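You operate a simulated robot arm through the tools that you are given. There is no shell and no other tool. Be economical: measure what you need, move in short steps, check, and stop when the job is done.

Carry out the task below with a simulated robot arm. There is one attempt and no reset: what you move stays moved.

TASK
Wax the stud in the vice, then free it and lay it in the green cradle.
Fine: the wax stick goes back in its stand.
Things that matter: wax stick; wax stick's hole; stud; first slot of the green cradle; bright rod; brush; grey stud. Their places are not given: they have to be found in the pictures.

It is judged by the outcome, as a careful person would: the job done as asked, and still so three seconds after it is handed in. It fails if anything else is knocked over, pushed out of place, dropped, spilled or broken.

THE ROBOT
A 7-joint arm with a two-finger parallel gripper, fixed in place. Base frame: the origin is at the foot of the arm, x ahead of it, y to its left, z up; the work surface is at about z = 860. Readings come in mm, degrees, newtons and seconds.
With the tool pointing down near the work surface it reaches from about 300 to 700 mm from the base axis. Its first joint turns from -66.0 to 66.0 degrees. Payload 1.57 kg.
The TCP is the grasp point between the finger pads, 30 mm short of the fingertips. In the tool frame z runs along the fingers and y along their closing line. The gripper opens to 110 mm. The fingers are 24 mm wide and 12 mm thick; the gripper's body (48 by 112 mm) begins 78 mm behind the TCP.
Orientation is told as [roll, pitch, yaw] about the base's x, y, z axes, in that order, counted from this pose: with the fingers straight down and closing along the base's y, the tool's x points along the base's -x, its y along +y and its z along -z.

THE INTERFACE
- The arm moves only by the tool arm_command. Its argument "series" is a list of rows, each a list of 7 numbers: the turn, a rotation vector about the tool's x, y, z in units of 45 degrees (1.0 is 45 degrees), then the shift along the tool's x, y, z in units of 500 mm (1.0 is 500 mm), then the opening, from 0 (shut) to 1 (fully open). In form: [[rx, ry, rz, tx, ty, tz, grip], ...]. A call has 1 to 8 rows; each row is the pose to reach, as a shift and turn from the pose commanded when the call began, along the tool's axes at that moment. A call with a number of a shift or a turn outside -1 to 1 is refused whole. A row lasts 0.2 s, in which the tool goes at most 50 mm and 8.6 degrees; a call with a longer step from one row to the next is refused whole, and so is a gripper value outside its range. A pose out of reach is approached as far as the arm can. The call stops where the force on the tool passes 70 N (or 10 N more than at its start, if that is more) or the arm is blocked; 0.2 s more then pass. The fingers move at their own pace (about 108 mm/s each) and stop on an object; they squeeze with about 29 N. The grip force told is the motor's: it shows also when the fingers shut on nothing. Time passes only in rows, and 0.2 s behind the last, so rows that repeat a pose let the fingers close. It gives the time, the measured TCP pose, the force on the tool (base axes), the opening and the grip force at its end, in the units of the frame above (readings bear some noise).
- Cameras (640 x 400 px; columns grow to the right, rows downward): "scene" is fixed at [174.1, -378.5, 1416.9]; the picture's right is [0.80, -0.61, 0.00], its down [-0.27, -0.36, -0.89] and it looks along [0.54, 0.71, -0.45] (base axes); focal length 312 px, centre (320, 200). "wrist" rides on the gripper at [70, 16, -141] in the tool frame; the picture's right is [-0.23, 0.97, 0.00], its down [-0.85, -0.20, -0.48] and it looks along [-0.47, -0.11, 0.88] (tool axes); focal length 222 px, centre (320, 200).
- camera(camera): a new picture of that camera. The clock stands still meanwhile.
- probe_pixels(camera, pixels): for up to 12 pixels [column, row] of the newest picture of that camera ("zoom" is the newest enlarged one), the place [x, y, z] in the base frame of the surface seen there, good to about 2 mm, but the place of the scene camera against the robot may be out by one fixed shift of up to 18 mm in any direction. The clock stands still meanwhile.
- enlarge(camera, box): a new picture of the part [left, top, right, bottom] of that camera's present view, enlarged. The clock stands still meanwhile.
- job_done(): hands the job in; it is judged then, once.

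Work in short steps. Measure before you move; look again where a grasp or a placing could have gone wrong, and mend it. You have 80 turns and 38 pictures in all, those below and enlarged ones among them. Open the gripper and draw the arm clear of the work before you hand the job in, unless the task says otherwise; then end with one line.

The tools are called after "Request:" as name(argument=value, ...) on one line, values as JSON. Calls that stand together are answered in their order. arm_command: Moves the arm, as the interface text tells. Its arguments: {"type":"object","properties":{"series":{"type":"array","items":{"type":"array","items":{"type":"number"}}}},"required":["series"]} The other tools are called the same way: camera (camera) takes a picture; probe_pixels (camera, pixels) gives the place of the surface under pixels of a picture; enlarge (camera, box) takes an enlarged picture of a part of a camera's view; job_done () hands the job in.

At the start:

```text
time_s: 0.0
tcp_pos: [470.2, -81.8, 1225.4]
tool_rot: [0.1, 0.0, -0.1]
wrist_force: [-0.2, -0.1, 0.3]
width: 109.9
grip_force: 0.0
```

scene: 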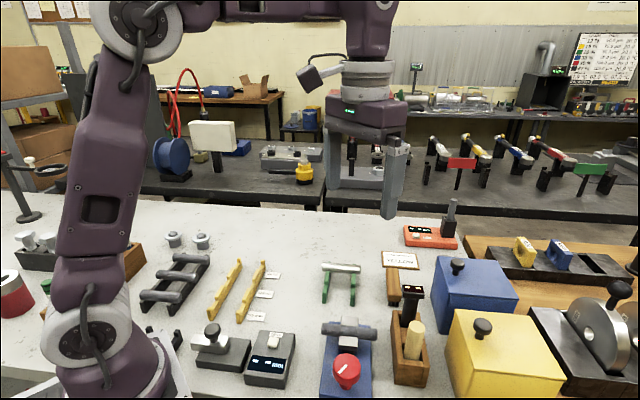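
wrist: 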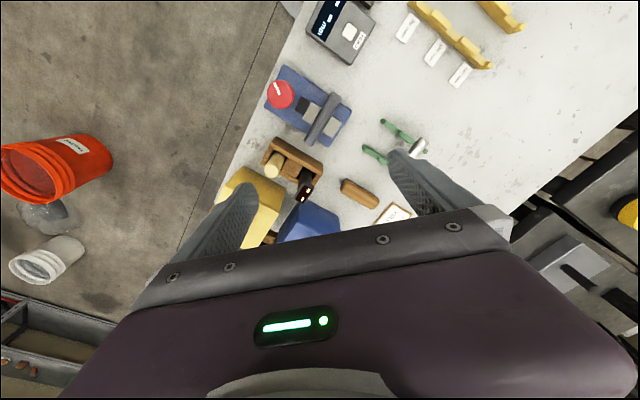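

The vice seems to be the blue block with the red knob near (347,350), the stand at (410,345) and the green cradle at (340,280). I enlarge both views of them.

Request:
enlarge(camera="scene", box=[290, 240, 450, 400])

Request:
enlarge(camera="wrist", box=[230, 40, 450, 240])

Request:
enlarge(camera="scene", box=[120, 220, 300, 400])

```text
2.50 times, centred on (370, 320) of scene
```

zoom: 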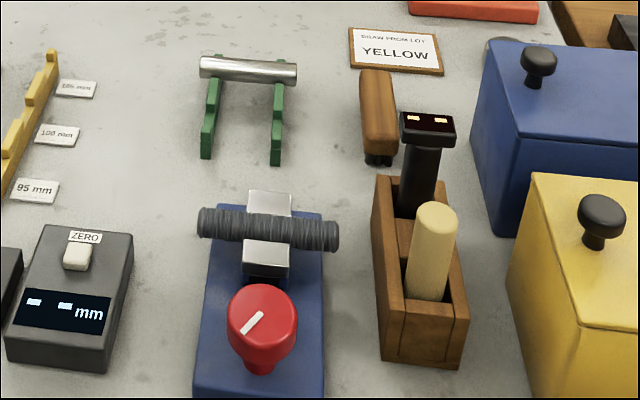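

```text
2.00 times, centred on (340, 140) of wrist
```

zoom: 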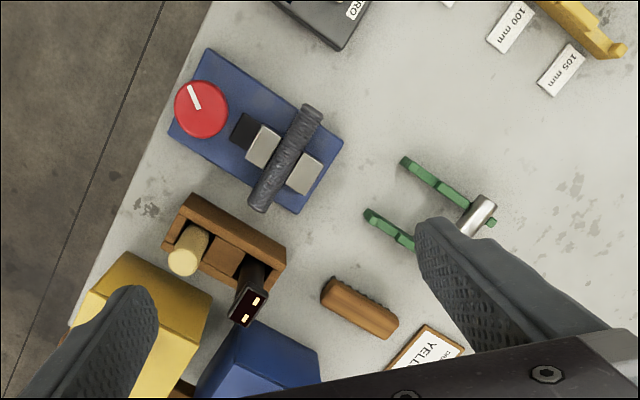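

```text
2.22 times, centred on (210, 310) of scene
```

zoom: 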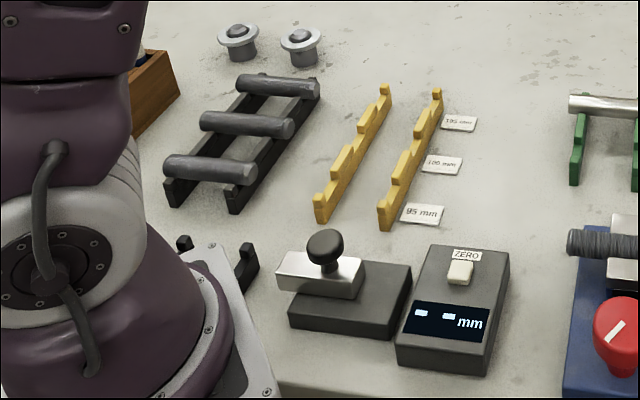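

Vice with the threaded stud, wax stick (cream) in the wooden stand, a green cradle with a bright rod in its far slot. I measure these in the wrist view, which has no unknown shift, and the same ones in the scene view.

Request:
probe_pixels(camera="wrist", pixels=[[280, 94], [334, 99], [311, 137], [323, 118], [272, 170], [382, 121], [364, 146], [421, 146], [304, 192], [312, 115], [334, 127], [405, 110]])

Request:
probe_pixels(camera="scene", pixels=[[347, 360], [323, 328], [372, 330], [415, 325], [326, 268], [358, 270], [410, 290], [420, 350]])

```text
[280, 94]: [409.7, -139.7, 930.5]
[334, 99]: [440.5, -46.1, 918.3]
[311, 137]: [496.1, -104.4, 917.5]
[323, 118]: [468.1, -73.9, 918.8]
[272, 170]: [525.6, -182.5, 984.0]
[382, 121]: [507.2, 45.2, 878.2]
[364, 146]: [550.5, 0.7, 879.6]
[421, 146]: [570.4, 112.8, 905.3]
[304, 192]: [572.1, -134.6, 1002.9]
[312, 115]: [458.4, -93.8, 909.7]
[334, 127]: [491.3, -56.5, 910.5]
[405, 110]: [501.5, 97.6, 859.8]
```

```text
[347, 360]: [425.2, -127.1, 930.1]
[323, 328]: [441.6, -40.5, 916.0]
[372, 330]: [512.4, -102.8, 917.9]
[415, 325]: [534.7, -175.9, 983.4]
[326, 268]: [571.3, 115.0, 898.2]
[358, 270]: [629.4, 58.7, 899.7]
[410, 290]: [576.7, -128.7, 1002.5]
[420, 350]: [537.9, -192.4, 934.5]
```

Scene view sits about (+10,+6) off the wrist view. I move closer over the vice/cradle for a better look.

Request:
arm_command(series=[[0, 0, 0, 0.035, 0.055, 0.055, 1], [0, 0, 0, 0.07, 0.11, 0.11, 1], [0, 0, 0, 0.105, 0.165, 0.165, 1], [0, 0, 0, 0.14, 0.22, 0.22, 1], [0, 0, 0, 0.14, 0.22, 0.22, 1]])

Request:
camera(camera="wrist")

```text
time_s: 1.2
tcp_pos: [401.9, 28.5, 1113.7]
tool_rot: [0.0, -0.1, 0.0]
wrist_force: [0.1, 0.5, 0.8]
width: 110.0
grip_force: 0.0
```

```text
32 pictures are left
```

wrist: 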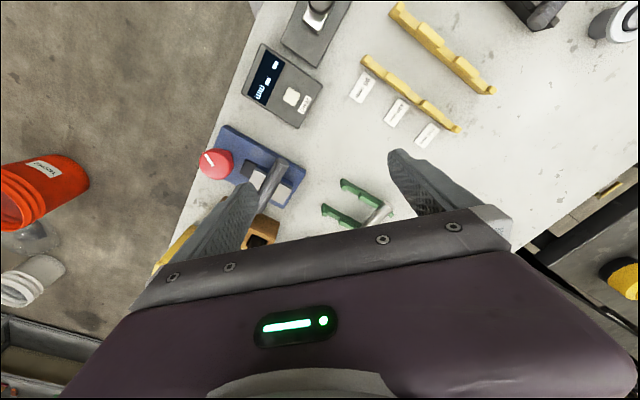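

The cradle is around (350,205). I enlarge it and the vice.

Request:
enlarge(camera="wrist", box=[310, 165, 400, 235])

Request:
probe_pixels(camera="zoom", pixels=[[320, 200], [240, 120]])

```text
5.71 times, centred on (355, 200) of wrist
```

zoom: 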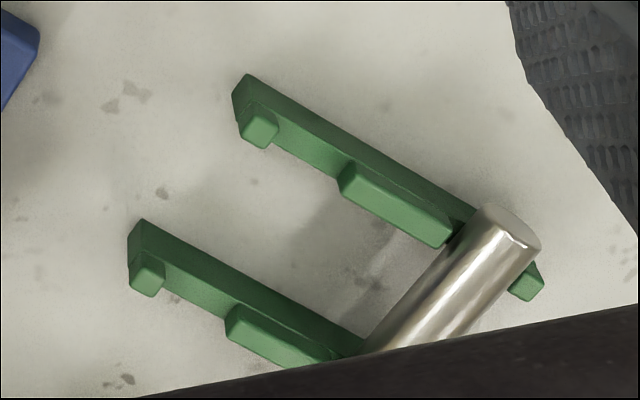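

```text
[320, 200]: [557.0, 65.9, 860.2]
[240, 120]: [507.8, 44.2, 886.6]
```

Two slots: the far one holds the bright rod, the near one (between the end posts and the long blocks) is empty – the first slot. I measure its floor and edges.

Request:
probe_pixels(camera="zoom", pixels=[[262, 112], [274, 118], [300, 148], [325, 162], [355, 170], [345, 190], [150, 260], [162, 268], [195, 293], [235, 312], [240, 330], [505, 215]])

Request:
enlarge(camera="wrist", box=[190, 115, 310, 195])

```text
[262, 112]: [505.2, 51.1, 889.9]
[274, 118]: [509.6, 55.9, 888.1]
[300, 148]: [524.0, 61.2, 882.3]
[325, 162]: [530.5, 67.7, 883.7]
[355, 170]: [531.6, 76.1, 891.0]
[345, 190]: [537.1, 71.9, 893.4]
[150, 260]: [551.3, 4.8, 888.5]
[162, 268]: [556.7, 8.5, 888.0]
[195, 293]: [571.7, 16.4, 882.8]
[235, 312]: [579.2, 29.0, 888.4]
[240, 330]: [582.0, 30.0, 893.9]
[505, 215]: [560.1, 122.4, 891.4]
```

```text
5.00 times, centred on (250, 155) of wrist
```

zoom: 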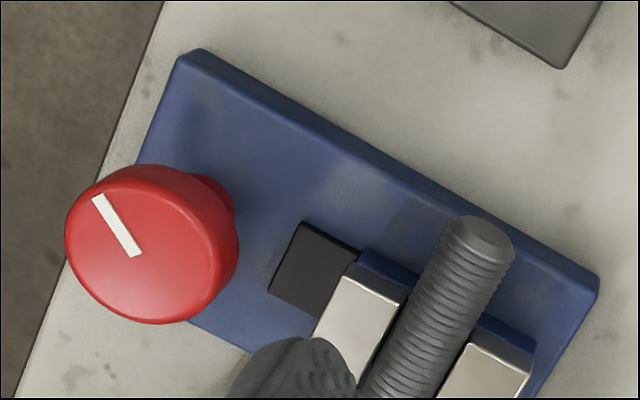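

Near slot centre is at about (545,41), floor 882, axis along (0.71,-0.71), parallel to the stud in the vice. Now I move over the wooden stand to see the wax stick.

Request:
arm_command(series=[[0, 0, 0, -0.04, -0.072, 0, 1], [0, 0, 0, -0.08, -0.143, 0, 1], [0, 0, 0, -0.12, -0.215, 0, 1], [0, 0, 0, -0.16, -0.285, 0, 1], [0, 0, 0, -0.196, -0.356, 0, 1], [0, 0, 0, -0.196, -0.356, 0, 1]])

Request:
camera(camera="wrist")

```text
time_s: 2.6
tcp_pos: [500.0, -151.9, 1115.4]
tool_rot: [0.0, 0.1, 0.0]
wrist_force: [0.0, 0.6, -0.1]
width: 109.9
grip_force: 0.2
```

```text
29 pictures are left
```

wrist: 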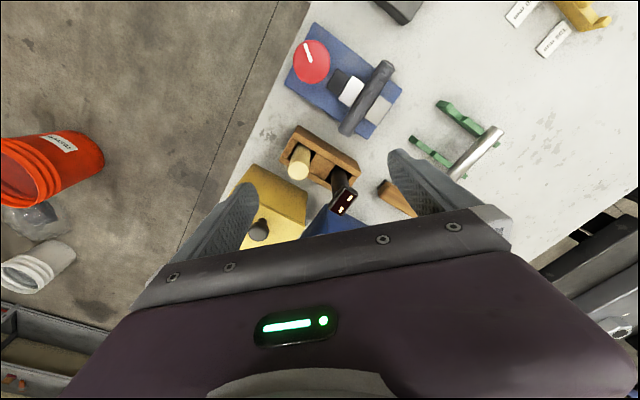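

I enlarge the stand and vice (pixels 270–410 by 20–220).

Request:
enlarge(camera="wrist", box=[262, 115, 390, 220])

Request:
probe_pixels(camera="zoom", pixels=[[320, 200]])

Request:
probe_pixels(camera="wrist", pixels=[[299, 170], [302, 156], [296, 128], [282, 156], [358, 165], [316, 165], [345, 205], [386, 65], [346, 133], [351, 90], [378, 108], [258, 230]])

```text
3.81 times, centred on (326, 168) of wrist
```

zoom: 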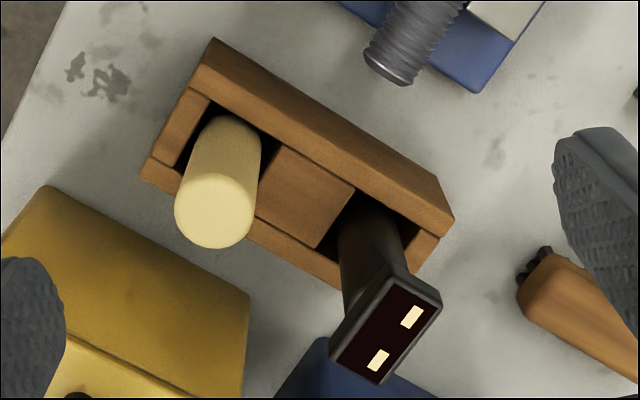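

```text
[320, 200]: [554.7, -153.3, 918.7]
```

```text
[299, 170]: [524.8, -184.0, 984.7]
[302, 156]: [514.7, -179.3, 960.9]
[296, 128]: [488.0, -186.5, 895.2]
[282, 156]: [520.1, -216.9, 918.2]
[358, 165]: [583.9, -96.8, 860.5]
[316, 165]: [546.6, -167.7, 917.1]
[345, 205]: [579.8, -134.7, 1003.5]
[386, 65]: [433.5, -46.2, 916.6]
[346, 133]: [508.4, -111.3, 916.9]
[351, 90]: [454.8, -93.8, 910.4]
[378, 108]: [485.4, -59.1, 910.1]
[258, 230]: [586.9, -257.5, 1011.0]
```

Wax stick is upright: top centre (525,-184,985), stand top 918, torch-like object beside it at (580,-135,1003). I turn the gripper 45° so it closes along the stand's length, and come above the stick.

Request:
arm_command(series=[[0, 0, 0.17, -0.008, -0.01, 0.02, 0.55], [0, 0, 0.34, -0.016, -0.02, 0.04, 0.55], [0, 0, 0.51, -0.025, -0.031, 0.06, 0.55], [0, 0, 0.68, -0.033, -0.042, 0.08, 0.55], [0, 0, 0.85, -0.042, -0.053, 0.09, 0.55], [0, 0, 1, -0.05, -0.063, 0.09, 0.55], [0, 0, 1, -0.05, -0.063, 0.09, 0.55]])

Request:
camera(camera="wrist")

```text
time_s: 4.2
tcp_pos: [525.3, -182.3, 1070.1]
tool_rot: [0.0, 0.0, -45.1]
wrist_force: [1.0, 0.7, 0.1]
width: 60.2
grip_force: 0.0
```

```text
27 pictures are left
```

wrist: 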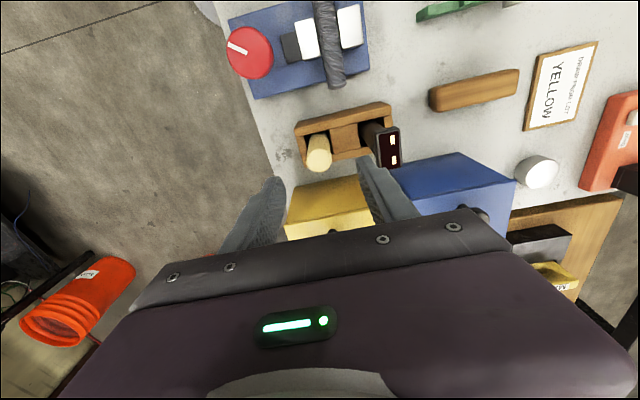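

Yaw reached -45°. I measure stick top, torch head edge and yellow box edge before descending.

Request:
probe_pixels(camera="wrist", pixels=[[319, 161], [309, 160], [329, 158], [319, 145], [384, 150], [393, 147], [325, 190], [345, 182], [362, 185], [400, 165]])

```text
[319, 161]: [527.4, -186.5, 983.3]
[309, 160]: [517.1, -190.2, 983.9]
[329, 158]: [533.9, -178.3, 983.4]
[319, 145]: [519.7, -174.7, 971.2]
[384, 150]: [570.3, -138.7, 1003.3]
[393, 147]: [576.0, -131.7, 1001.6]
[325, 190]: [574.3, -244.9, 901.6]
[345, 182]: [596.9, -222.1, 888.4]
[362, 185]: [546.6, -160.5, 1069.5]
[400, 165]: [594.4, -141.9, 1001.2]
```

Stick centre is (525.7,-184), Ø≈22; clearances are fine. I descend to TCP z≈957 and close.

Request:
arm_command(series=[[0, 0, 0, -0.003, -0.001, 0.08, 0.55], [0, 0, 0, -0.003, -0.001, 0.15, 0.55], [0, 0, 0, -0.003, -0.001, 0.2, 0.55], [0, 0, 0, -0.003, -0.001, 0.226, 0.55], [0, 0, 0, -0.003, -0.001, 0.226, 0.55], [0, 0, 0, -0.003, -0.001, 0.226, 0], [0, 0, 0, -0.003, -0.001, 0.226, 0], [0, 0, 0, -0.003, -0.001, 0.226, 0]])

```text
time_s: 6.0
tcp_pos: [523.8, -182.5, 956.1]
tool_rot: [0.0, 0.0, -45.0]
wrist_force: [-0.4, -1.2, 0.0]
width: 26.1
grip_force: 29.4
```

Gripped at 26 mm. I lift straight up about 110 mm and look.

Request:
arm_command(series=[[0, 0, 0, 0, 0, -0.04, 0], [0, 0, 0, 0, 0, -0.1, 0], [0, 0, 0, 0, 0, -0.16, 0], [0, 0, 0, 0, 0, -0.22, 0], [0, 0, 0, 0, 0, -0.22, 0]])

Request:
enlarge(camera="scene", box=[310, 200, 470, 400])

```text
time_s: 7.2
tcp_pos: [525.4, -184.2, 1066.7]
tool_rot: [0.0, 0.0, -45.0]
wrist_force: [0.2, -0.1, -0.7]
width: 26.0
grip_force: 29.0
```

```text
2.00 times, centred on (390, 300) of scene
```

zoom: 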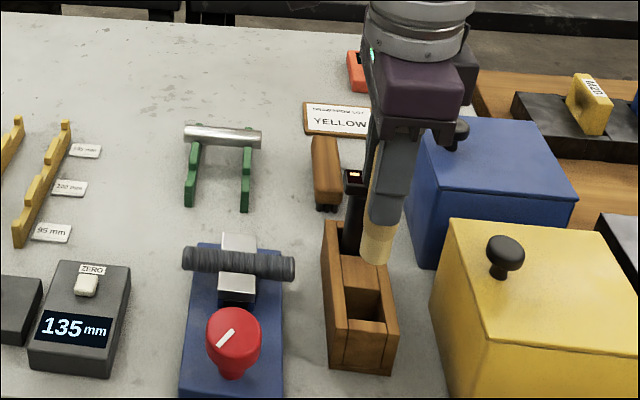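

The stick is held, hole empty. I measure the stick's lower end and the stand's hole.

Request:
probe_pixels(camera="zoom", pixels=[[375, 260], [365, 255], [388, 258], [378, 232], [376, 180], [364, 300], [240, 262], [195, 258], [285, 268]])

```text
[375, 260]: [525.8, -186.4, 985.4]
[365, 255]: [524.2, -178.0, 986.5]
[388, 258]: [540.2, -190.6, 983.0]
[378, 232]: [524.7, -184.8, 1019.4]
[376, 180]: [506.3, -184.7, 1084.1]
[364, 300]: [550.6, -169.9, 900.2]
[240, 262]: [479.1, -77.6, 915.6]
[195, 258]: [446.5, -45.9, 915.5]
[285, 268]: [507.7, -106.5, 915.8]
```

Lower end is about 84 mm below the TCP, so it meets the stud top (918.5) with TCP near 1003. I bring it above the stud's near-stand end, 8 mm high.

Request:
arm_command(series=[[0, 0, 0, 0.07, 0, 0, 0], [0, 0, 0, 0.14, 0.03, 0, 0], [0, 0, 0, 0.14, 0.074, 0.04, 0], [0, 0, 0, 0.14, 0.074, 0.09, 0], [0, 0, 0, 0.14, 0.074, 0.112, 0], [0, 0, 0, 0.14, 0.074, 0.112, 0]])

Request:
enlarge(camera="scene", box=[310, 240, 430, 380])

```text
time_s: 8.6
tcp_pos: [500.7, -108.3, 1009.4]
tool_rot: [0.0, 0.0, -45.0]
wrist_force: [-0.1, -0.6, -0.9]
width: 26.0
grip_force: 29.1
```

```text
2.86 times, centred on (370, 310) of scene
```

zoom: 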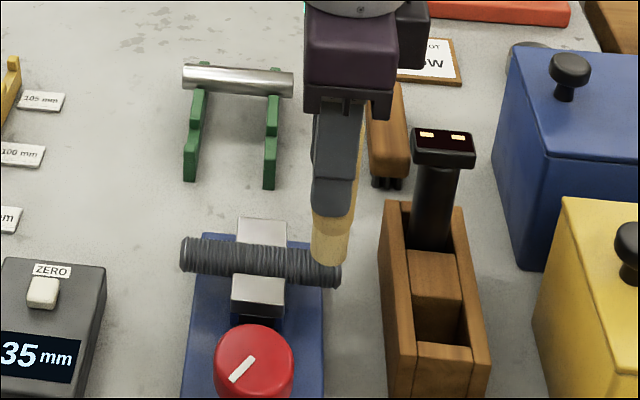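

The stick is above the stud's right end (pixel 328,262). I lower in small steps until light contact.

Request:
arm_command(series=[[0, 0, 0, 0, 0, 0.004, 0], [0, 0, 0, 0, 0, 0.008, 0], [0, 0, 0, 0, 0, 0.01, 0], [0, 0, 0, 0, 0, 0.012, 0], [0, 0, 0, 0, 0, 0.012, 0]])

```text
time_s: 9.8
tcp_pos: [502.2, -107.7, 1005.0]
tool_rot: [0.0, -0.2, -45.1]
wrist_force: [3.0, -3.8, 9.1]
width: 26.1
grip_force: 29.2
```

Contact: 9 N. I rub along the whole stud at this height (about 92 mm in -v).

Request:
arm_command(series=[[0, 0, 0, 0.024, 0, 0, 0], [0, 0, 0, 0.048, 0, 0, 0], [0, 0, 0, 0.072, 0, 0, 0], [0, 0, 0, 0.096, 0, 0, 0], [0, 0, 0, 0.12, 0, 0, 0], [0, 0, 0, 0.144, 0, 0, 0], [0, 0, 0, 0.168, 0, 0, 0], [0, 0, 0, 0.184, 0, 0, 0]])

Request:
enlarge(camera="scene", box=[310, 240, 430, 380])

```text
time_s: 11.6
tcp_pos: [435.7, -41.8, 1005.9]
tool_rot: [-0.1, 0.1, -45.0]
wrist_force: [0.3, 0.0, 1.4]
width: 26.2
grip_force: 28.6
```

```text
2.86 times, centred on (370, 310) of scene
```

zoom: 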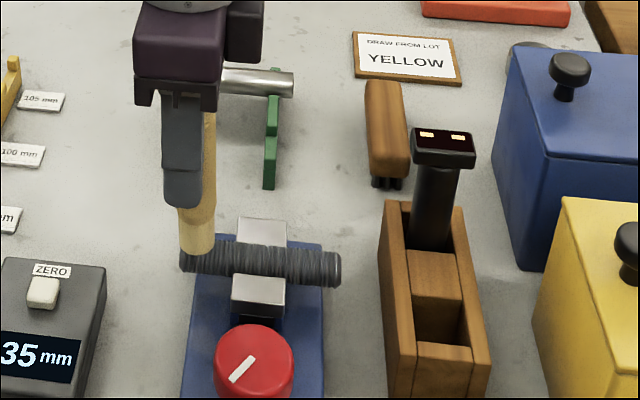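

The force faded to about 1 N by this end. I press 1.5 mm deeper and rub back.

Request:
arm_command(series=[[0, 0, 0, -0.006, 0, 0.003, 0], [0, 0, 0, -0.032, 0, 0.003, 0], [0, 0, 0, -0.058, 0, 0.003, 0], [0, 0, 0, -0.082, 0, 0.003, 0], [0, 0, 0, -0.106, 0, 0.003, 0], [0, 0, 0, -0.13, 0, 0.003, 0], [0, 0, 0, -0.154, 0, 0.003, 0], [0, 0, 0, -0.178, 0, 0.003, 0]])

Request:
enlarge(camera="scene", box=[310, 240, 430, 380])

```text
time_s: 13.4
tcp_pos: [499.0, -104.5, 1003.2]
tool_rot: [0.0, 0.0, -45.0]
wrist_force: [-0.7, 0.8, 0.6]
width: 26.3
grip_force: 28.9
```

```text
2.86 times, centred on (370, 310) of scene
```

zoom: 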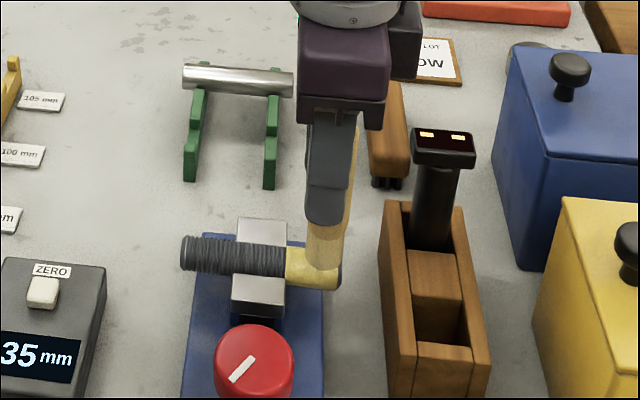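

The right third is now waxed (yellow at 312,265); the middle and left are not. I press a bit harder and rub over the rest.

Request:
arm_command(series=[[0, 0, 0, 0.02, 0, 0.004, 0], [0, 0, 0, 0.044, 0, 0.005, 0], [0, 0, 0, 0.068, 0, 0.005, 0], [0, 0, 0, 0.092, 0, 0.005, 0], [0, 0, 0, 0.116, 0, 0.005, 0], [0, 0, 0, 0.14, 0, 0.005, 0], [0, 0, 0, 0.16, 0, 0.005, 0], [0, 0, 0, 0.178, 0, 0.005, 0]])

Request:
enlarge(camera="scene", box=[310, 240, 430, 380])

```text
time_s: 15.2
tcp_pos: [436.6, -42.2, 1000.7]
tool_rot: [-0.1, 0.1, -45.0]
wrist_force: [0.5, -1.0, 1.6]
width: 25.9
grip_force: 29.2
```

```text
2.86 times, centred on (370, 310) of scene
```

zoom: 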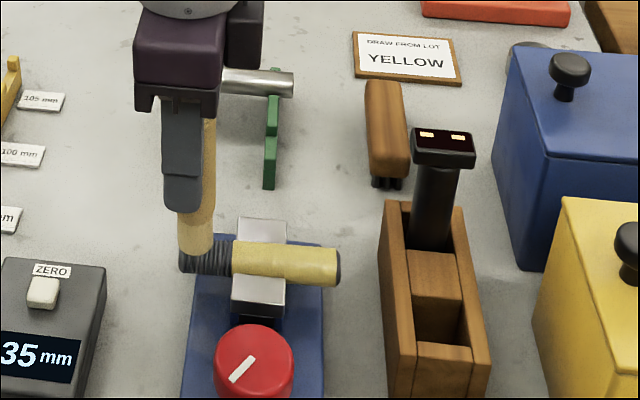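

Two thirds are waxed; only the left end (205,262) remains. I rub to and fro there, slightly deeper.

Request:
arm_command(series=[[0, 0, 0, -0.02, 0, 0.003, 0], [0, 0, 0, -0.044, 0, 0.004, 0], [0, 0, 0, -0.068, 0, 0.004, 0], [0, 0, 0, -0.05, 0, 0.005, 0], [0, 0, 0, -0.03, 0, 0.005, 0], [0, 0, 0, -0.012, 0, 0.005, 0], [0, 0, 0, 0.006, 0, 0.005, 0], [0, 0, 0, -0.02, 0, 0.005, 0]])

Request:
enlarge(camera="scene", box=[310, 240, 430, 380])

```text
time_s: 17.0
tcp_pos: [443.4, -49.6, 998.4]
tool_rot: [0.0, 0.1, -45.0]
wrist_force: [-3.6, 2.6, 11.7]
width: 25.9
grip_force: 28.8
```

```text
2.86 times, centred on (370, 310) of scene
```

zoom: 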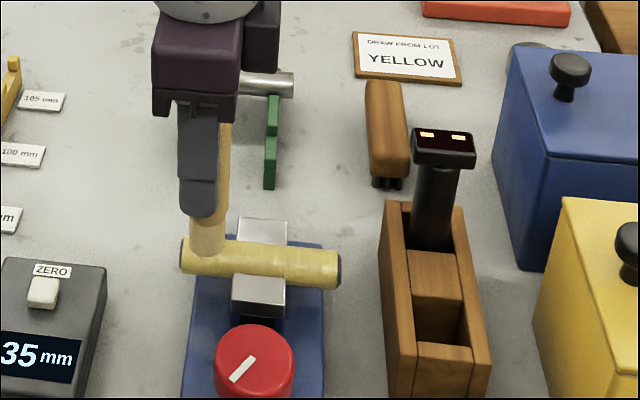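

Whole stud is waxed. I lift and carry the stick back above its hole, reversing the commanded shifts.

Request:
arm_command(series=[[0, 0, 0, 0, 0, -0.06, 0], [0, 0, 0, -0.02, 0, -0.137, 0], [0, 0, 0, -0.11, 0, -0.137, 0], [0, 0, 0, -0.18, -0.04, -0.137, 0], [0, 0, 0, -0.25, -0.074, -0.137, 0], [0, 0, 0, -0.304, -0.074, -0.137, 0], [0, 0, 0, -0.304, -0.074, -0.137, 0]])

Request:
enlarge(camera="scene", box=[340, 220, 480, 400])

Request:
enlarge(camera="wrist", box=[250, 80, 430, 200])

```text
time_s: 18.6
tcp_pos: [525.0, -182.0, 1066.8]
tool_rot: [0.0, 0.0, -45.0]
wrist_force: [0.1, -0.4, -0.2]
width: 25.9
grip_force: 28.5
```

```text
2.22 times, centred on (410, 310) of scene
```

zoom: 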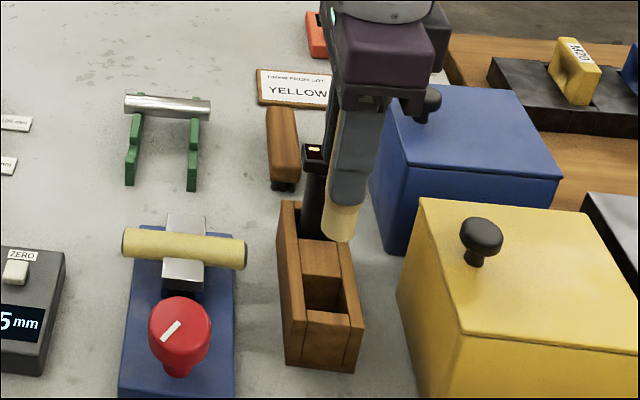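

```text
3.33 times, centred on (340, 140) of wrist
```

zoom: 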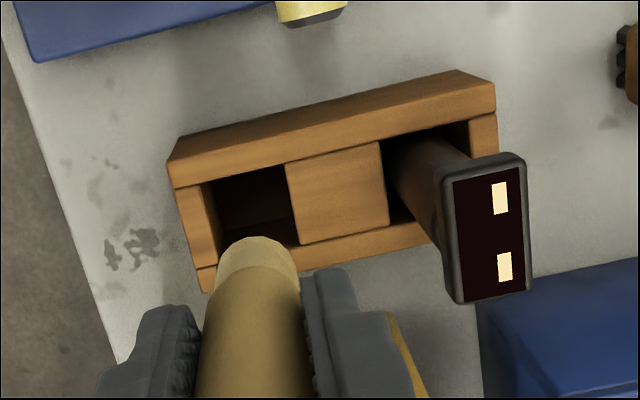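

I check the stick's tilt and hole centre with probes: stick bottom edge near (256,238), body (250,330), hole corners around (213,185)-(298,240).

Request:
probe_pixels(camera="zoom", pixels=[[256, 240], [256, 262], [253, 300], [252, 350], [250, 390], [207, 187], [284, 167], [216, 250], [297, 240], [290, 200], [210, 230], [255, 210]])

```text
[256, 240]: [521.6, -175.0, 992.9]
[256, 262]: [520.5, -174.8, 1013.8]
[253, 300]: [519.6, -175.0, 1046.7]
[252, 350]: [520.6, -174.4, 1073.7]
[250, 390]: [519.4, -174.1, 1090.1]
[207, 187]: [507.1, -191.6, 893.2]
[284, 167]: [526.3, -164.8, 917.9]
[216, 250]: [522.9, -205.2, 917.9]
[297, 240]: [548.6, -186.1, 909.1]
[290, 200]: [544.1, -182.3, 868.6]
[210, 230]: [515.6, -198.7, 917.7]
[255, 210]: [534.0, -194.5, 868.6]
```

Stick is vertical and aligned (hole u 224–256, v 489–519; stick axis ≈ 242, 504). I lower it into the hole, slowing at the end.

Request:
arm_command(series=[[0, 0, 0, 0, -0.002, 0.06, 0], [0, 0, 0, 0, -0.002, 0.11, 0], [0, 0, 0, 0, -0.002, 0.14, 0], [0, 0, 0, 0, -0.002, 0.17, 0], [0, 0, 0, 0, -0.002, 0.195, 0], [0, 0, 0, 0, -0.002, 0.21, 0], [0, 0, 0, 0, -0.002, 0.22, 0], [0, 0, 0, 0, -0.002, 0.22, 0]])

Request:
enlarge(camera="scene", box=[340, 220, 480, 400])

```text
time_s: 20.4
tcp_pos: [523.8, -185.1, 957.8]
tool_rot: [0.0, 0.0, -45.0]
wrist_force: [0.7, 0.0, -0.2]
width: 26.1
grip_force: 28.9
```

```text
2.22 times, centred on (410, 310) of scene
```

zoom: 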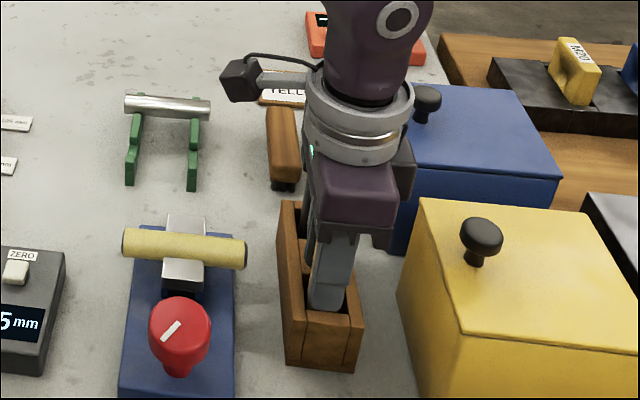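

In the hole, no contact force yet. I lower 4 mm more, then open to 60 mm and rise.

Request:
arm_command(series=[[0, 0, 0, 0, 0, 0.004, 0], [0, 0, 0, 0, 0, 0.008, 0], [0, 0, 0, 0, 0, 0.008, 0]])

Request:
arm_command(series=[[0, 0, 0, 0, 0, 0, 0.5], [0, 0, 0, 0, 0, 0, 0.5], [0, 0, 0, 0, 0, 0, 0.5], [0, 0, 0, 0, 0, -0.05, 0.5], [0, 0, 0, 0, 0, -0.12, 0.5], [0, 0, 0, 0, 0, -0.2, 0.5], [0, 0, 0, 0, 0, -0.25, 0.5]])

Request:
enlarge(camera="wrist", box=[210, 0, 430, 190])

```text
time_s: 21.2
tcp_pos: [523.9, -183.9, 951.9]
tool_rot: [0.0, 0.1, -45.0]
wrist_force: [-0.4, 1.3, -0.7]
width: 26.0
grip_force: 28.9
```

```text
time_s: 22.8
tcp_pos: [523.6, -184.9, 1078.2]
tool_rot: [0.1, -0.1, -45.0]
wrist_force: [-0.1, 0.1, 0.0]
width: 54.9
grip_force: 0.0
```

```text
2.11 times, centred on (320, 95) of wrist
```

zoom: 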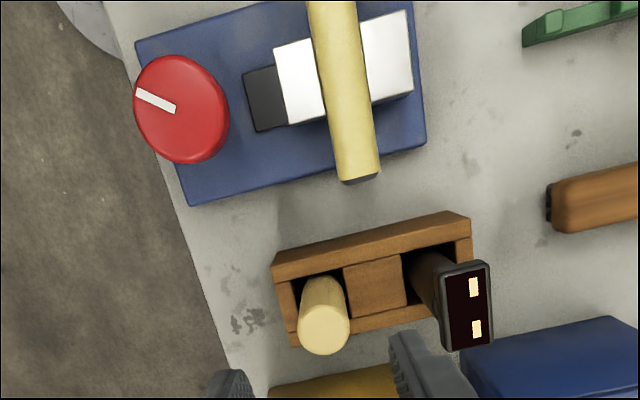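

Wax stick is back in its hole. Now I measure the red knob (zoom 180,110), the vice base and slider for the grasp.

Request:
probe_pixels(camera="zoom", pixels=[[176, 107], [140, 95], [222, 125], [190, 62], [172, 155], [262, 100], [295, 90], [385, 60], [240, 60], [250, 165], [325, 326], [345, 165]])

Request:
enlarge(camera="scene", box=[310, 310, 390, 400])

```text
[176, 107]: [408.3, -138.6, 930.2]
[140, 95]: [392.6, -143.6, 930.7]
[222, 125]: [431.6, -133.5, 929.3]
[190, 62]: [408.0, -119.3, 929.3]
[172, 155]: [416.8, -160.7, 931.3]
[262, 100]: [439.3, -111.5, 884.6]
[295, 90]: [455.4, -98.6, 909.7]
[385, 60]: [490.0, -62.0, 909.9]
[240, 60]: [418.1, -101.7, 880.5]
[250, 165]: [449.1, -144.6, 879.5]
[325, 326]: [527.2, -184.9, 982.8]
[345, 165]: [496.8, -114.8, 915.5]
```

```text
4.44 times, centred on (350, 355) of scene
```

zoom: 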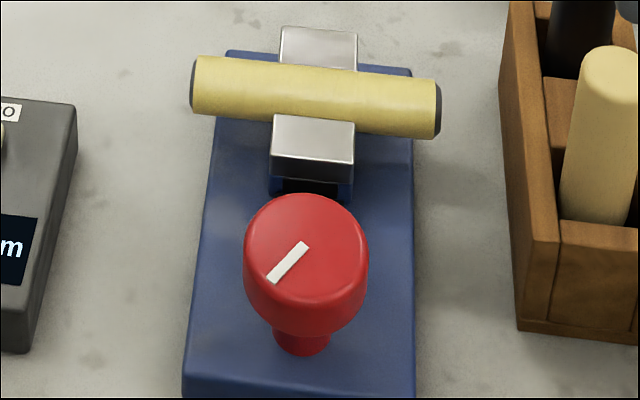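

Knob: vertical axis, centre (412,-139.5), Ø≈42, top 930; base plate 880, slider 885. I go above it at yaw 0 with 62 mm opening.

Request:
arm_command(series=[[0, 0, -0.17, 0.04, -0.016, 0.02, 0.56], [0, 0, -0.34, 0.08, -0.032, 0.04, 0.56], [0, 0, -0.51, 0.12, -0.05, 0.07, 0.56], [0, 0, -0.68, 0.16, -0.066, 0.1, 0.56], [0, 0, -0.85, 0.19, -0.08, 0.13, 0.56], [0, 0, -1, 0.222, -0.093, 0.156, 0.56], [0, 0, -1, 0.222, -0.093, 0.156, 0.56]])

```text
time_s: 24.4
tcp_pos: [411.3, -139.1, 998.5]
tool_rot: [0.0, 0.0, 0.1]
wrist_force: [0.7, -0.6, -0.1]
width: 61.7
grip_force: 0.0
```

Above the knob. I descend to TCP z≈924 and close.

Request:
arm_command(series=[[0, 0, 0, 0, 0, 0.06, 0.56], [0, 0, 0, 0, 0, 0.11, 0.56], [0, 0, 0, 0, 0, 0.149, 0.56], [0, 0, 0, 0, 0, 0.149, 0.56], [0, 0, 0, 0, 0, 0.149, 0], [0, 0, 0, 0, 0, 0.149, 0], [0, 0, 0, 0, 0, 0.149, 0]])

```text
time_s: 26.0
tcp_pos: [413.2, -141.2, 924.3]
tool_rot: [0.0, -0.1, -0.1]
wrist_force: [-2.0, -39.9, -19.7]
width: 47.2
grip_force: 45.1
```

One-sided load of 40 N in -y: the knob's centre is a bit further in -y. I shift 2 mm that way to relieve it.

Request:
arm_command(series=[[0, 0, 0, 0, -0.002, 0, 0], [0, 0, 0, 0, -0.004, 0, 0], [0, 0, 0, 0, -0.004, 0, 0]])

```text
time_s: 26.8
tcp_pos: [412.5, -140.8, 924.6]
tool_rot: [0.0, 0.1, 0.0]
wrist_force: [0.2, -24.7, -8.0]
width: 47.2
grip_force: 45.1
```

Request:
arm_command(series=[[0, 0, 0, 0, -0.003, 0, 0], [0, 0, 0, 0, -0.006, 0, 0], [0, 0, 0, 0, -0.006, 0, 0]])

Request:
enlarge(camera="scene", box=[290, 280, 410, 400])

```text
time_s: 27.6
tcp_pos: [412.9, -142.7, 925.2]
tool_rot: [0.1, 0.0, 0.2]
wrist_force: [3.4, 15.4, 3.4]
width: 47.0
grip_force: 45.4
```

```text
3.33 times, centred on (350, 340) of scene
```

zoom: 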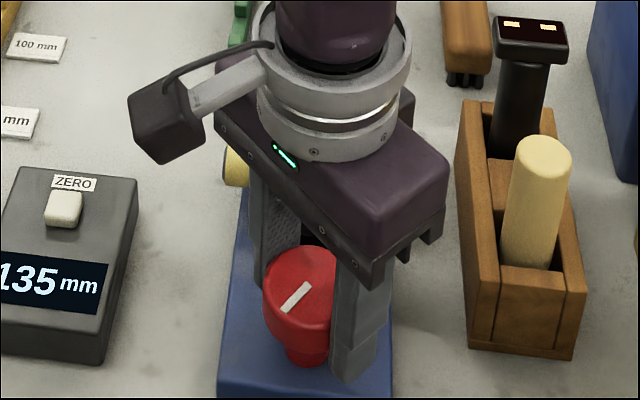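

Well gripped; centre is about y=-142. I turn counter-clockwise (loosening) by 40° while nudging back 1 mm.

Request:
arm_command(series=[[0, 0, 0, 0, 0.002, 0, 0], [0, 0, -0.13, 0, 0.002, 0, 0], [0, 0, -0.26, 0, 0.002, 0, 0], [0, 0, -0.4, 0, 0.002, 0, 0], [0, 0, -0.53, 0, 0.002, 0, 0], [0, 0, -0.66, 0, 0.002, 0, 0], [0, 0, -0.8, 0, 0.002, 0, 0], [0, 0, -0.9, 0, 0.002, 0, 0]])

Request:
enlarge(camera="scene", box=[290, 280, 410, 400])

```text
time_s: 29.4
tcp_pos: [411.7, -140.2, 923.7]
tool_rot: [0.2, 0.0, 40.6]
wrist_force: [-7.7, 49.0, 4.1]
width: 47.2
grip_force: 44.5
```

```text
3.33 times, centred on (350, 340) of scene
```

zoom: 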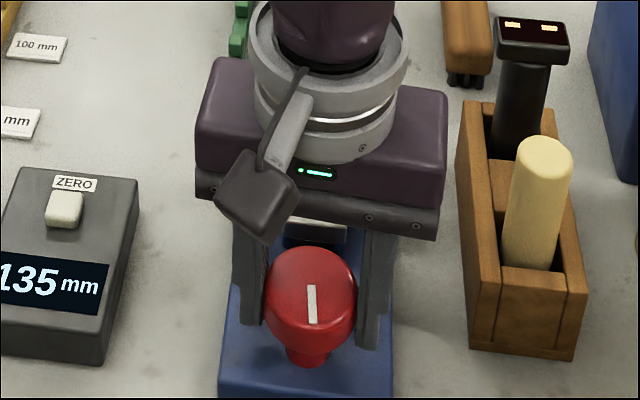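

The knob turned with the gripper. Side load of 49 N in +y; I shift 3 mm that way and check before more turning.

Request:
arm_command(series=[[0, 0, 0, -0.002, 0.002, 0, 0], [0, 0, 0, -0.004, 0.0046, 0, 0], [0, 0, 0, -0.004, 0.0046, 0, 0]])

```text
time_s: 30.2
tcp_pos: [412.5, -139.7, 925.7]
tool_rot: [-0.1, 0.1, 40.4]
wrist_force: [-13.4, 19.1, -17.9]
width: 47.2
grip_force: 44.7
```

Load is down. I continue counter-clockwise another 40° with a small nudge (-x, +y).

Request:
arm_command(series=[[0, 0, -0.12, 0, 0.003, 0, 0], [0, 0, -0.24, 0, 0.003, 0, 0], [0, 0, -0.36, 0, 0.003, 0, 0], [0, 0, -0.48, 0, 0.003, 0, 0], [0, 0, -0.6, 0, 0.003, 0, 0], [0, 0, -0.72, 0, 0.003, 0, 0], [0, 0, -0.84, 0, 0.003, 0, 0], [0, 0, -0.95, 0, 0.003, 0, 0]])

Request:
enlarge(camera="scene", box=[290, 280, 410, 400])

```text
time_s: 32.0
tcp_pos: [410.4, -138.4, 926.2]
tool_rot: [0.1, 0.0, 83.3]
wrist_force: [-24.0, -9.2, -6.6]
width: 47.4
grip_force: 45.0
```

```text
3.33 times, centred on (350, 340) of scene
```

zoom: 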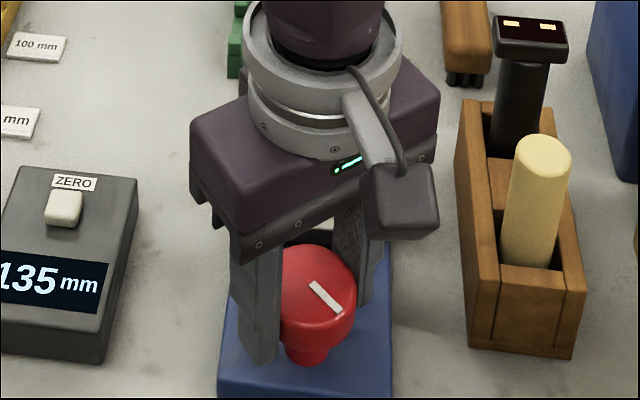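

Turned ~83° in all. I release, rise, and check the jaws.

Request:
arm_command(series=[[0, 0, 0, 0, 0, 0, 0.58], [0, 0, 0, 0, 0, 0, 0.58], [0, 0, 0, 0, 0, -0.05, 0.58], [0, 0, 0, 0, 0, -0.12, 0.58], [0, 0, 0, 0, 0, -0.2, 0.58], [0, 0, 0, 0, 0, -0.28, 0.58], [0, 0, 0, 0, 0, -0.3, 0.58]])

Request:
enlarge(camera="scene", box=[300, 290, 400, 400])

```text
time_s: 33.6
tcp_pos: [412.4, -136.9, 1076.2]
tool_rot: [0.0, 0.0, 83.3]
wrist_force: [-0.4, -1.0, 0.0]
width: 64.2
grip_force: 0.1
```

```text
3.64 times, centred on (350, 345) of scene
```

zoom: 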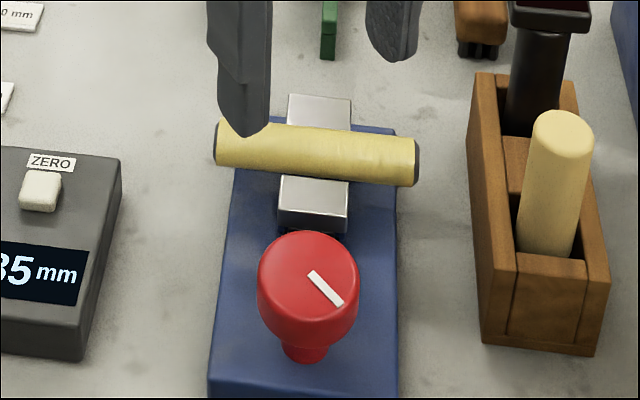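

The near jaw has slid toward the knob. I check the gap and stud height.

Request:
probe_pixels(camera="zoom", pixels=[[290, 142], [240, 140], [310, 148], [400, 155], [310, 185], [320, 108], [314, 210], [300, 172], [225, 140], [413, 165]])

Request:
enlarge(camera="wrist", box=[230, 0, 630, 250])

```text
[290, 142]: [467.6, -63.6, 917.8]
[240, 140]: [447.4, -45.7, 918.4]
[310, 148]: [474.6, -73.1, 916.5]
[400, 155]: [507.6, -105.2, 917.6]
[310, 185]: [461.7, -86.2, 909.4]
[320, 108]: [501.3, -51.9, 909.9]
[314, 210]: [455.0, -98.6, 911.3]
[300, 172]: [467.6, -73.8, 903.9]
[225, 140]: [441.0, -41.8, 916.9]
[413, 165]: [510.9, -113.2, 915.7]
```

```text
1.60 times, centred on (430, 125) of wrist
```

zoom: 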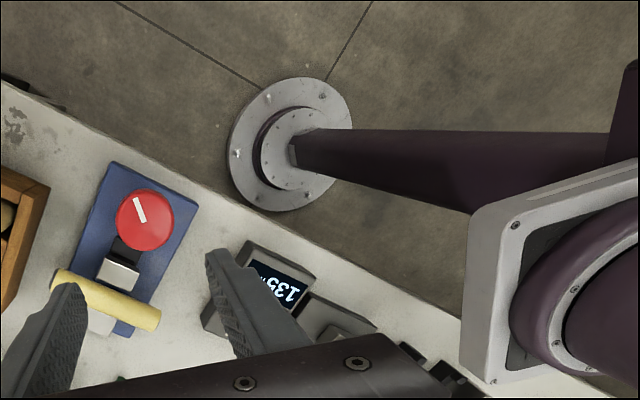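

Stud still rests at the same height. Its ends protrude about 100 mm long, so I'll grasp it by its ends (closing along its axis), which also suits the cradle. I go to yaw 45° above it, fully open, and look.

Request:
arm_command(series=[[0, 0, 0.17, -0.026, -0.02, 0, 1], [0, 0, 0.34, -0.052, -0.04, 0, 1], [0, 0, 0.51, -0.078, -0.06, 0.01, 1], [0, 0, 0.68, -0.104, -0.08, 0.02, 1], [0, 0, 0.851, -0.13, -0.104, 0.04, 1], [0, 0, 0.851, -0.13, -0.104, 0.04, 1]])

Request:
enlarge(camera="wrist", box=[230, 70, 430, 200])

```text
time_s: 35.0
tcp_pos: [470.7, -79.5, 1055.8]
tool_rot: [0.0, 0.1, 44.8]
wrist_force: [0.0, 0.5, 0.5]
width: 110.0
grip_force: 0.1
```

```text
3.08 times, centred on (330, 135) of wrist
```

zoom: 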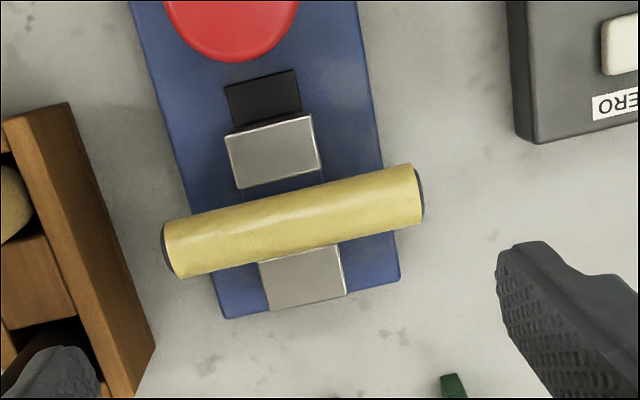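

The near jaw now has a clear gap, so the stud is free. I measure its ends, top line and the stand's near wall.

Request:
probe_pixels(camera="zoom", pixels=[[172, 246], [182, 245], [164, 248], [290, 222], [410, 190], [416, 186], [421, 190], [295, 205], [295, 238], [110, 250], [390, 180], [270, 155]])

```text
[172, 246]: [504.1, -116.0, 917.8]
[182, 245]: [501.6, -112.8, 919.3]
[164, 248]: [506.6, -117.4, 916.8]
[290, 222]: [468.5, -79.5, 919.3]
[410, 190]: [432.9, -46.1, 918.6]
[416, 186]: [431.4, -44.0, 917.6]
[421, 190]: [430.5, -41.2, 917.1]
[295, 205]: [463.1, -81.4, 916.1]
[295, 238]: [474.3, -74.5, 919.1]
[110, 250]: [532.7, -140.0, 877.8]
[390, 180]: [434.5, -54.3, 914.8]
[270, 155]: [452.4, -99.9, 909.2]
```

Stud spans v≈333.5–438.8 (~105 mm), centre v≈386, u≈278; opening 110 leaves ~2–3 mm each side. I centre and descend to just above the stud (tips ≈925) to verify against the fingers.

Request:
arm_command(series=[[0, 0, 0, -0.003, 0.0057, 0.06, 1], [0, 0, 0, -0.003, 0.0057, 0.12, 1], [0, 0, 0, -0.003, 0.0057, 0.17, 1], [0, 0, 0, -0.003, 0.0057, 0.196, 1], [0, 0, 0, -0.003, 0.0057, 0.196, 1], [0, 0, 0, -0.003, 0.0057, 0.196, 1]])

Request:
camera(camera="wrist")

```text
time_s: 36.4
tcp_pos: [471.0, -76.7, 956.5]
tool_rot: [0.0, 0.0, 45.0]
wrist_force: [-0.4, 1.1, -0.4]
width: 110.2
grip_force: 0.1
```

```text
9 pictures are left
```

wrist: 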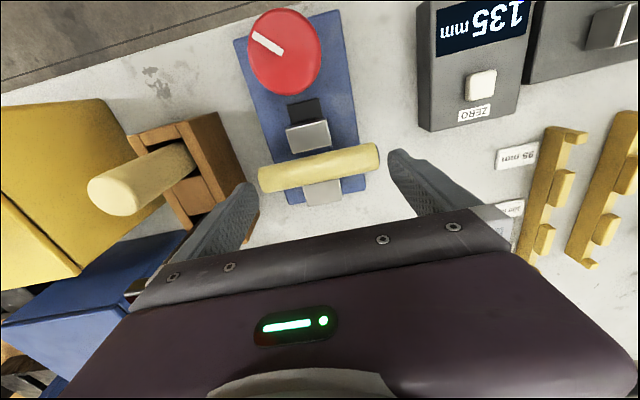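

Now I probe both fingertips' inner edges and the stud ends in the same picture.

Request:
probe_pixels(camera="wrist", pixels=[[253, 192], [255, 188], [250, 205], [391, 160], [390, 156], [395, 170], [260, 178], [264, 175], [262, 182], [378, 155], [376, 150], [377, 163]])

```text
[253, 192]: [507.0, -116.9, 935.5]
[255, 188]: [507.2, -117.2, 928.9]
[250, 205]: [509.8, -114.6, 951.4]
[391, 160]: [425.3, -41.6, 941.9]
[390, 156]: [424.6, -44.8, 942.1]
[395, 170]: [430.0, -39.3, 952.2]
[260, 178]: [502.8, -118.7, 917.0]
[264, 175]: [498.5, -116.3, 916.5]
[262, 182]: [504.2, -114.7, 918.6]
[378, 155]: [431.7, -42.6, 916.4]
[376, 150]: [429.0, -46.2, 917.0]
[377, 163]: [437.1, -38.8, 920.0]
```

Fingers span v 330.5–441.4, stud 335.7–439: I shift 1.2 mm and descend gently 20 mm, checking force.

Request:
arm_command(series=[[0, 0, 0, 0, -0.0024, 0, 1], [0, 0, 0, 0, -0.0024, 0.01, 1], [0, 0, 0, 0, -0.0024, 0.02, 1], [0, 0, 0, 0, -0.0024, 0.03, 1], [0, 0, 0, 0, -0.0024, 0.04, 1], [0, 0, 0, 0, -0.0024, 0.04, 1]])

```text
time_s: 37.6
tcp_pos: [473.5, -78.7, 940.9]
tool_rot: [-0.3, -0.2, 44.9]
wrist_force: [-5.2, 1.1, 18.0]
width: 110.3
grip_force: 0.4
stopped in row 6: the force on the tool passed its limit (the readings are from after the stop); the commanded pose is now the measured one
```

Contact at tips ≈911. I back up 15 mm and look at whether the stud moved.

Request:
arm_command(series=[[0, 0, 0, 0, 0, -0.016, 1], [0, 0, 0, 0, 0, -0.032, 1], [0, 0, 0, 0, 0, -0.032, 1]])

Request:
enlarge(camera="wrist", box=[230, 90, 410, 210])

```text
time_s: 38.4
tcp_pos: [472.8, -77.5, 956.7]
tool_rot: [-0.4, -0.1, 44.8]
wrist_force: [-0.3, 0.3, -0.6]
width: 109.8
grip_force: 0.0
```

```text
3.33 times, centred on (320, 150) of wrist
```

zoom: 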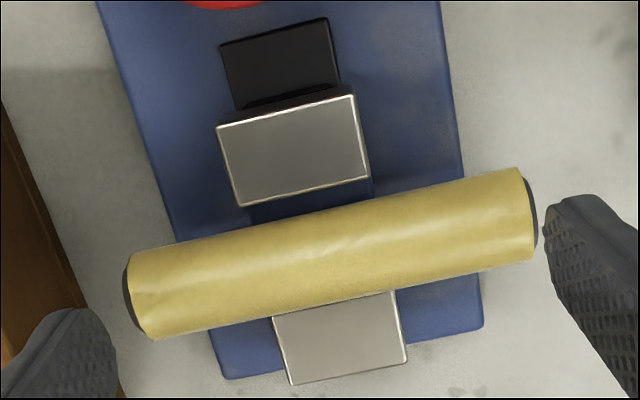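

Stud undisturbed. I probe again fingertips and stud end faces at this enlargement.

Request:
probe_pixels(camera="zoom", pixels=[[112, 340], [114, 360], [105, 320], [95, 312], [546, 215], [547, 235], [555, 205], [127, 280], [134, 315], [130, 300], [534, 195], [534, 225]])

```text
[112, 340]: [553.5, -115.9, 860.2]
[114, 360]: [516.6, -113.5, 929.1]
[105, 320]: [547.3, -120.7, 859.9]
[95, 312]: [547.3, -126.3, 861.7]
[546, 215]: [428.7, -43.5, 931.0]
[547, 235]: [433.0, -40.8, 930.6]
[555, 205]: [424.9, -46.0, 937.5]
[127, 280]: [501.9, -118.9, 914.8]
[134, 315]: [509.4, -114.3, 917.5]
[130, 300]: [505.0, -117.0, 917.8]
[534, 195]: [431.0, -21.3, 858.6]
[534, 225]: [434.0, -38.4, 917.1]
```

The left finger was the one lifted (tilt), so the centre should be ~388.7. I trim 0.7 mm and descend again in small steps.

Request:
arm_command(series=[[0, 0, 0, 0, 0.0014, 0, 1], [0, 0, 0, 0, 0.0014, 0.01, 1], [0, 0, 0, 0, 0.0014, 0.018, 1], [0, 0, 0, 0, 0.0014, 0.024, 1], [0, 0, 0, 0, 0.0014, 0.028, 1], [0, 0, 0, 0, 0.0014, 0.032, 1], [0, 0, 0, 0, 0.0014, 0.032, 1]])

```text
time_s: 40.0
tcp_pos: [472.8, -78.1, 940.7]
tool_rot: [-0.4, -0.2, 44.8]
wrist_force: [-4.2, 1.7, 22.6]
width: 110.0
grip_force: 0.2
```

Same contact at the same height: the stud is practically as long as the opening, so end grasp is out. I rise, and measure the jaw edges to grasp across one protruding end beside the jaws.

Request:
arm_command(series=[[0, 0, 0, 0, 0, -0.03, 1], [0, 0, 0, 0, 0, -0.08, 1], [0, 0, 0, 0, 0, -0.14, 1], [0, 0, 0, 0, 0, -0.2, 1], [0, 0, 0, 0, 0, -0.2, 1]])

Request:
probe_pixels(camera="zoom", pixels=[[280, 335], [402, 320], [230, 165], [360, 145], [290, 205], [330, 194], [340, 298], [390, 285], [330, 240], [330, 270], [345, 110], [300, 190]])

```text
time_s: 41.2
tcp_pos: [471.3, -77.2, 1039.9]
tool_rot: [-0.3, 0.0, 44.9]
wrist_force: [0.1, 0.2, 0.0]
width: 109.8
grip_force: 0.0
```

```text
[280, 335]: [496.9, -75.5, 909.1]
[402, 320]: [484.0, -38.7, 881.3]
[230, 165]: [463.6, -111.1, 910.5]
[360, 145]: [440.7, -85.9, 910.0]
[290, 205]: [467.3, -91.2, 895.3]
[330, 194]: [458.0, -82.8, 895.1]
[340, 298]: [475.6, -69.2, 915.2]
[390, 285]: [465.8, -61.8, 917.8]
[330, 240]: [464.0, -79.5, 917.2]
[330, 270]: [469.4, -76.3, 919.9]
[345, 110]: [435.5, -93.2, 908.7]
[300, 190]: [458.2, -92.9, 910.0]
```

Jaws span v 371–406, stud axis u≈278, z≈907 on a ledge at 895. I move to v≈420.5 and turn to yaw -45° in two calls.

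Request:
arm_command(series=[[0, 0, 0.17, 0.001, -0.02, 0, 0.6], [0, 0, 0.34, 0.001, -0.04, 0, 0.55], [0, 0, 0.51, 0.001, -0.065, 0, 0.55], [0, 0, 0.68, 0.001, -0.065, 0, 0.55], [0, 0, 0.85, 0.001, -0.065, 0, 0.55], [0, 0, 1, 0.001, -0.065, 0, 0.55]])

Request:
arm_command(series=[[0, 0, 0.17, 0, 0, 0, 0.55], [0, 0, 0.34, 0, 0, 0, 0.55], [0, 0, 0.51, 0, 0, 0, 0.55], [0, 0, 0.68, 0, 0, 0, 0.55], [0, 0, 0.85, 0, 0, 0, 0.55], [0, 0, 1, 0, 0, 0, 0.55], [0, 0, 1, 0, 0, 0, 0.55]])

```text
time_s: 42.6
tcp_pos: [494.6, -100.9, 1041.6]
tool_rot: [-0.1, -0.3, -0.2]
wrist_force: [-0.1, -0.8, -0.2]
width: 60.5
grip_force: 0.1
```

```text
time_s: 44.2
tcp_pos: [494.4, -100.6, 1040.8]
tool_rot: [0.2, -0.3, -45.1]
wrist_force: [0.3, -0.1, 0.3]
width: 60.6
grip_force: 0.1
```

On target (u 278.5, v 420.7). I descend to TCP z≈914.

Request:
arm_command(series=[[0, 0, 0, 0, 0, 0.08, 0.55], [0, 0, 0, 0, 0, 0.15, 0.55], [0, 0, 0, 0, 0, 0.2, 0.55], [0, 0, 0, 0, 0, 0.225, 0.55], [0, 0, 0, 0, 0, 0.24, 0.55], [0, 0, 0, 0, 0, 0.253, 0.55], [0, 0, 0, 0, 0, 0.253, 0.55]])

```text
time_s: 45.8
tcp_pos: [494.6, -101.4, 913.8]
tool_rot: [0.2, -0.4, -45.1]
wrist_force: [0.8, -0.4, -0.1]
width: 60.5
grip_force: 0.0
```

No contact. I close on the stud.

Request:
arm_command(series=[[0, 0, 0, 0, 0, 0, 0.3], [0, 0, 0, 0, 0, 0, 0.2], [0, 0, 0, 0, 0, 0, 0], [0, 0, 0, 0, 0, 0, 0], [0, 0, 0, 0, 0, 0, 0]])

```text
time_s: 47.0
tcp_pos: [495.2, -101.5, 913.5]
tool_rot: [0.1, -0.3, -45.1]
wrist_force: [1.2, 0.8, 0.0]
width: 23.1
grip_force: 29.1
```

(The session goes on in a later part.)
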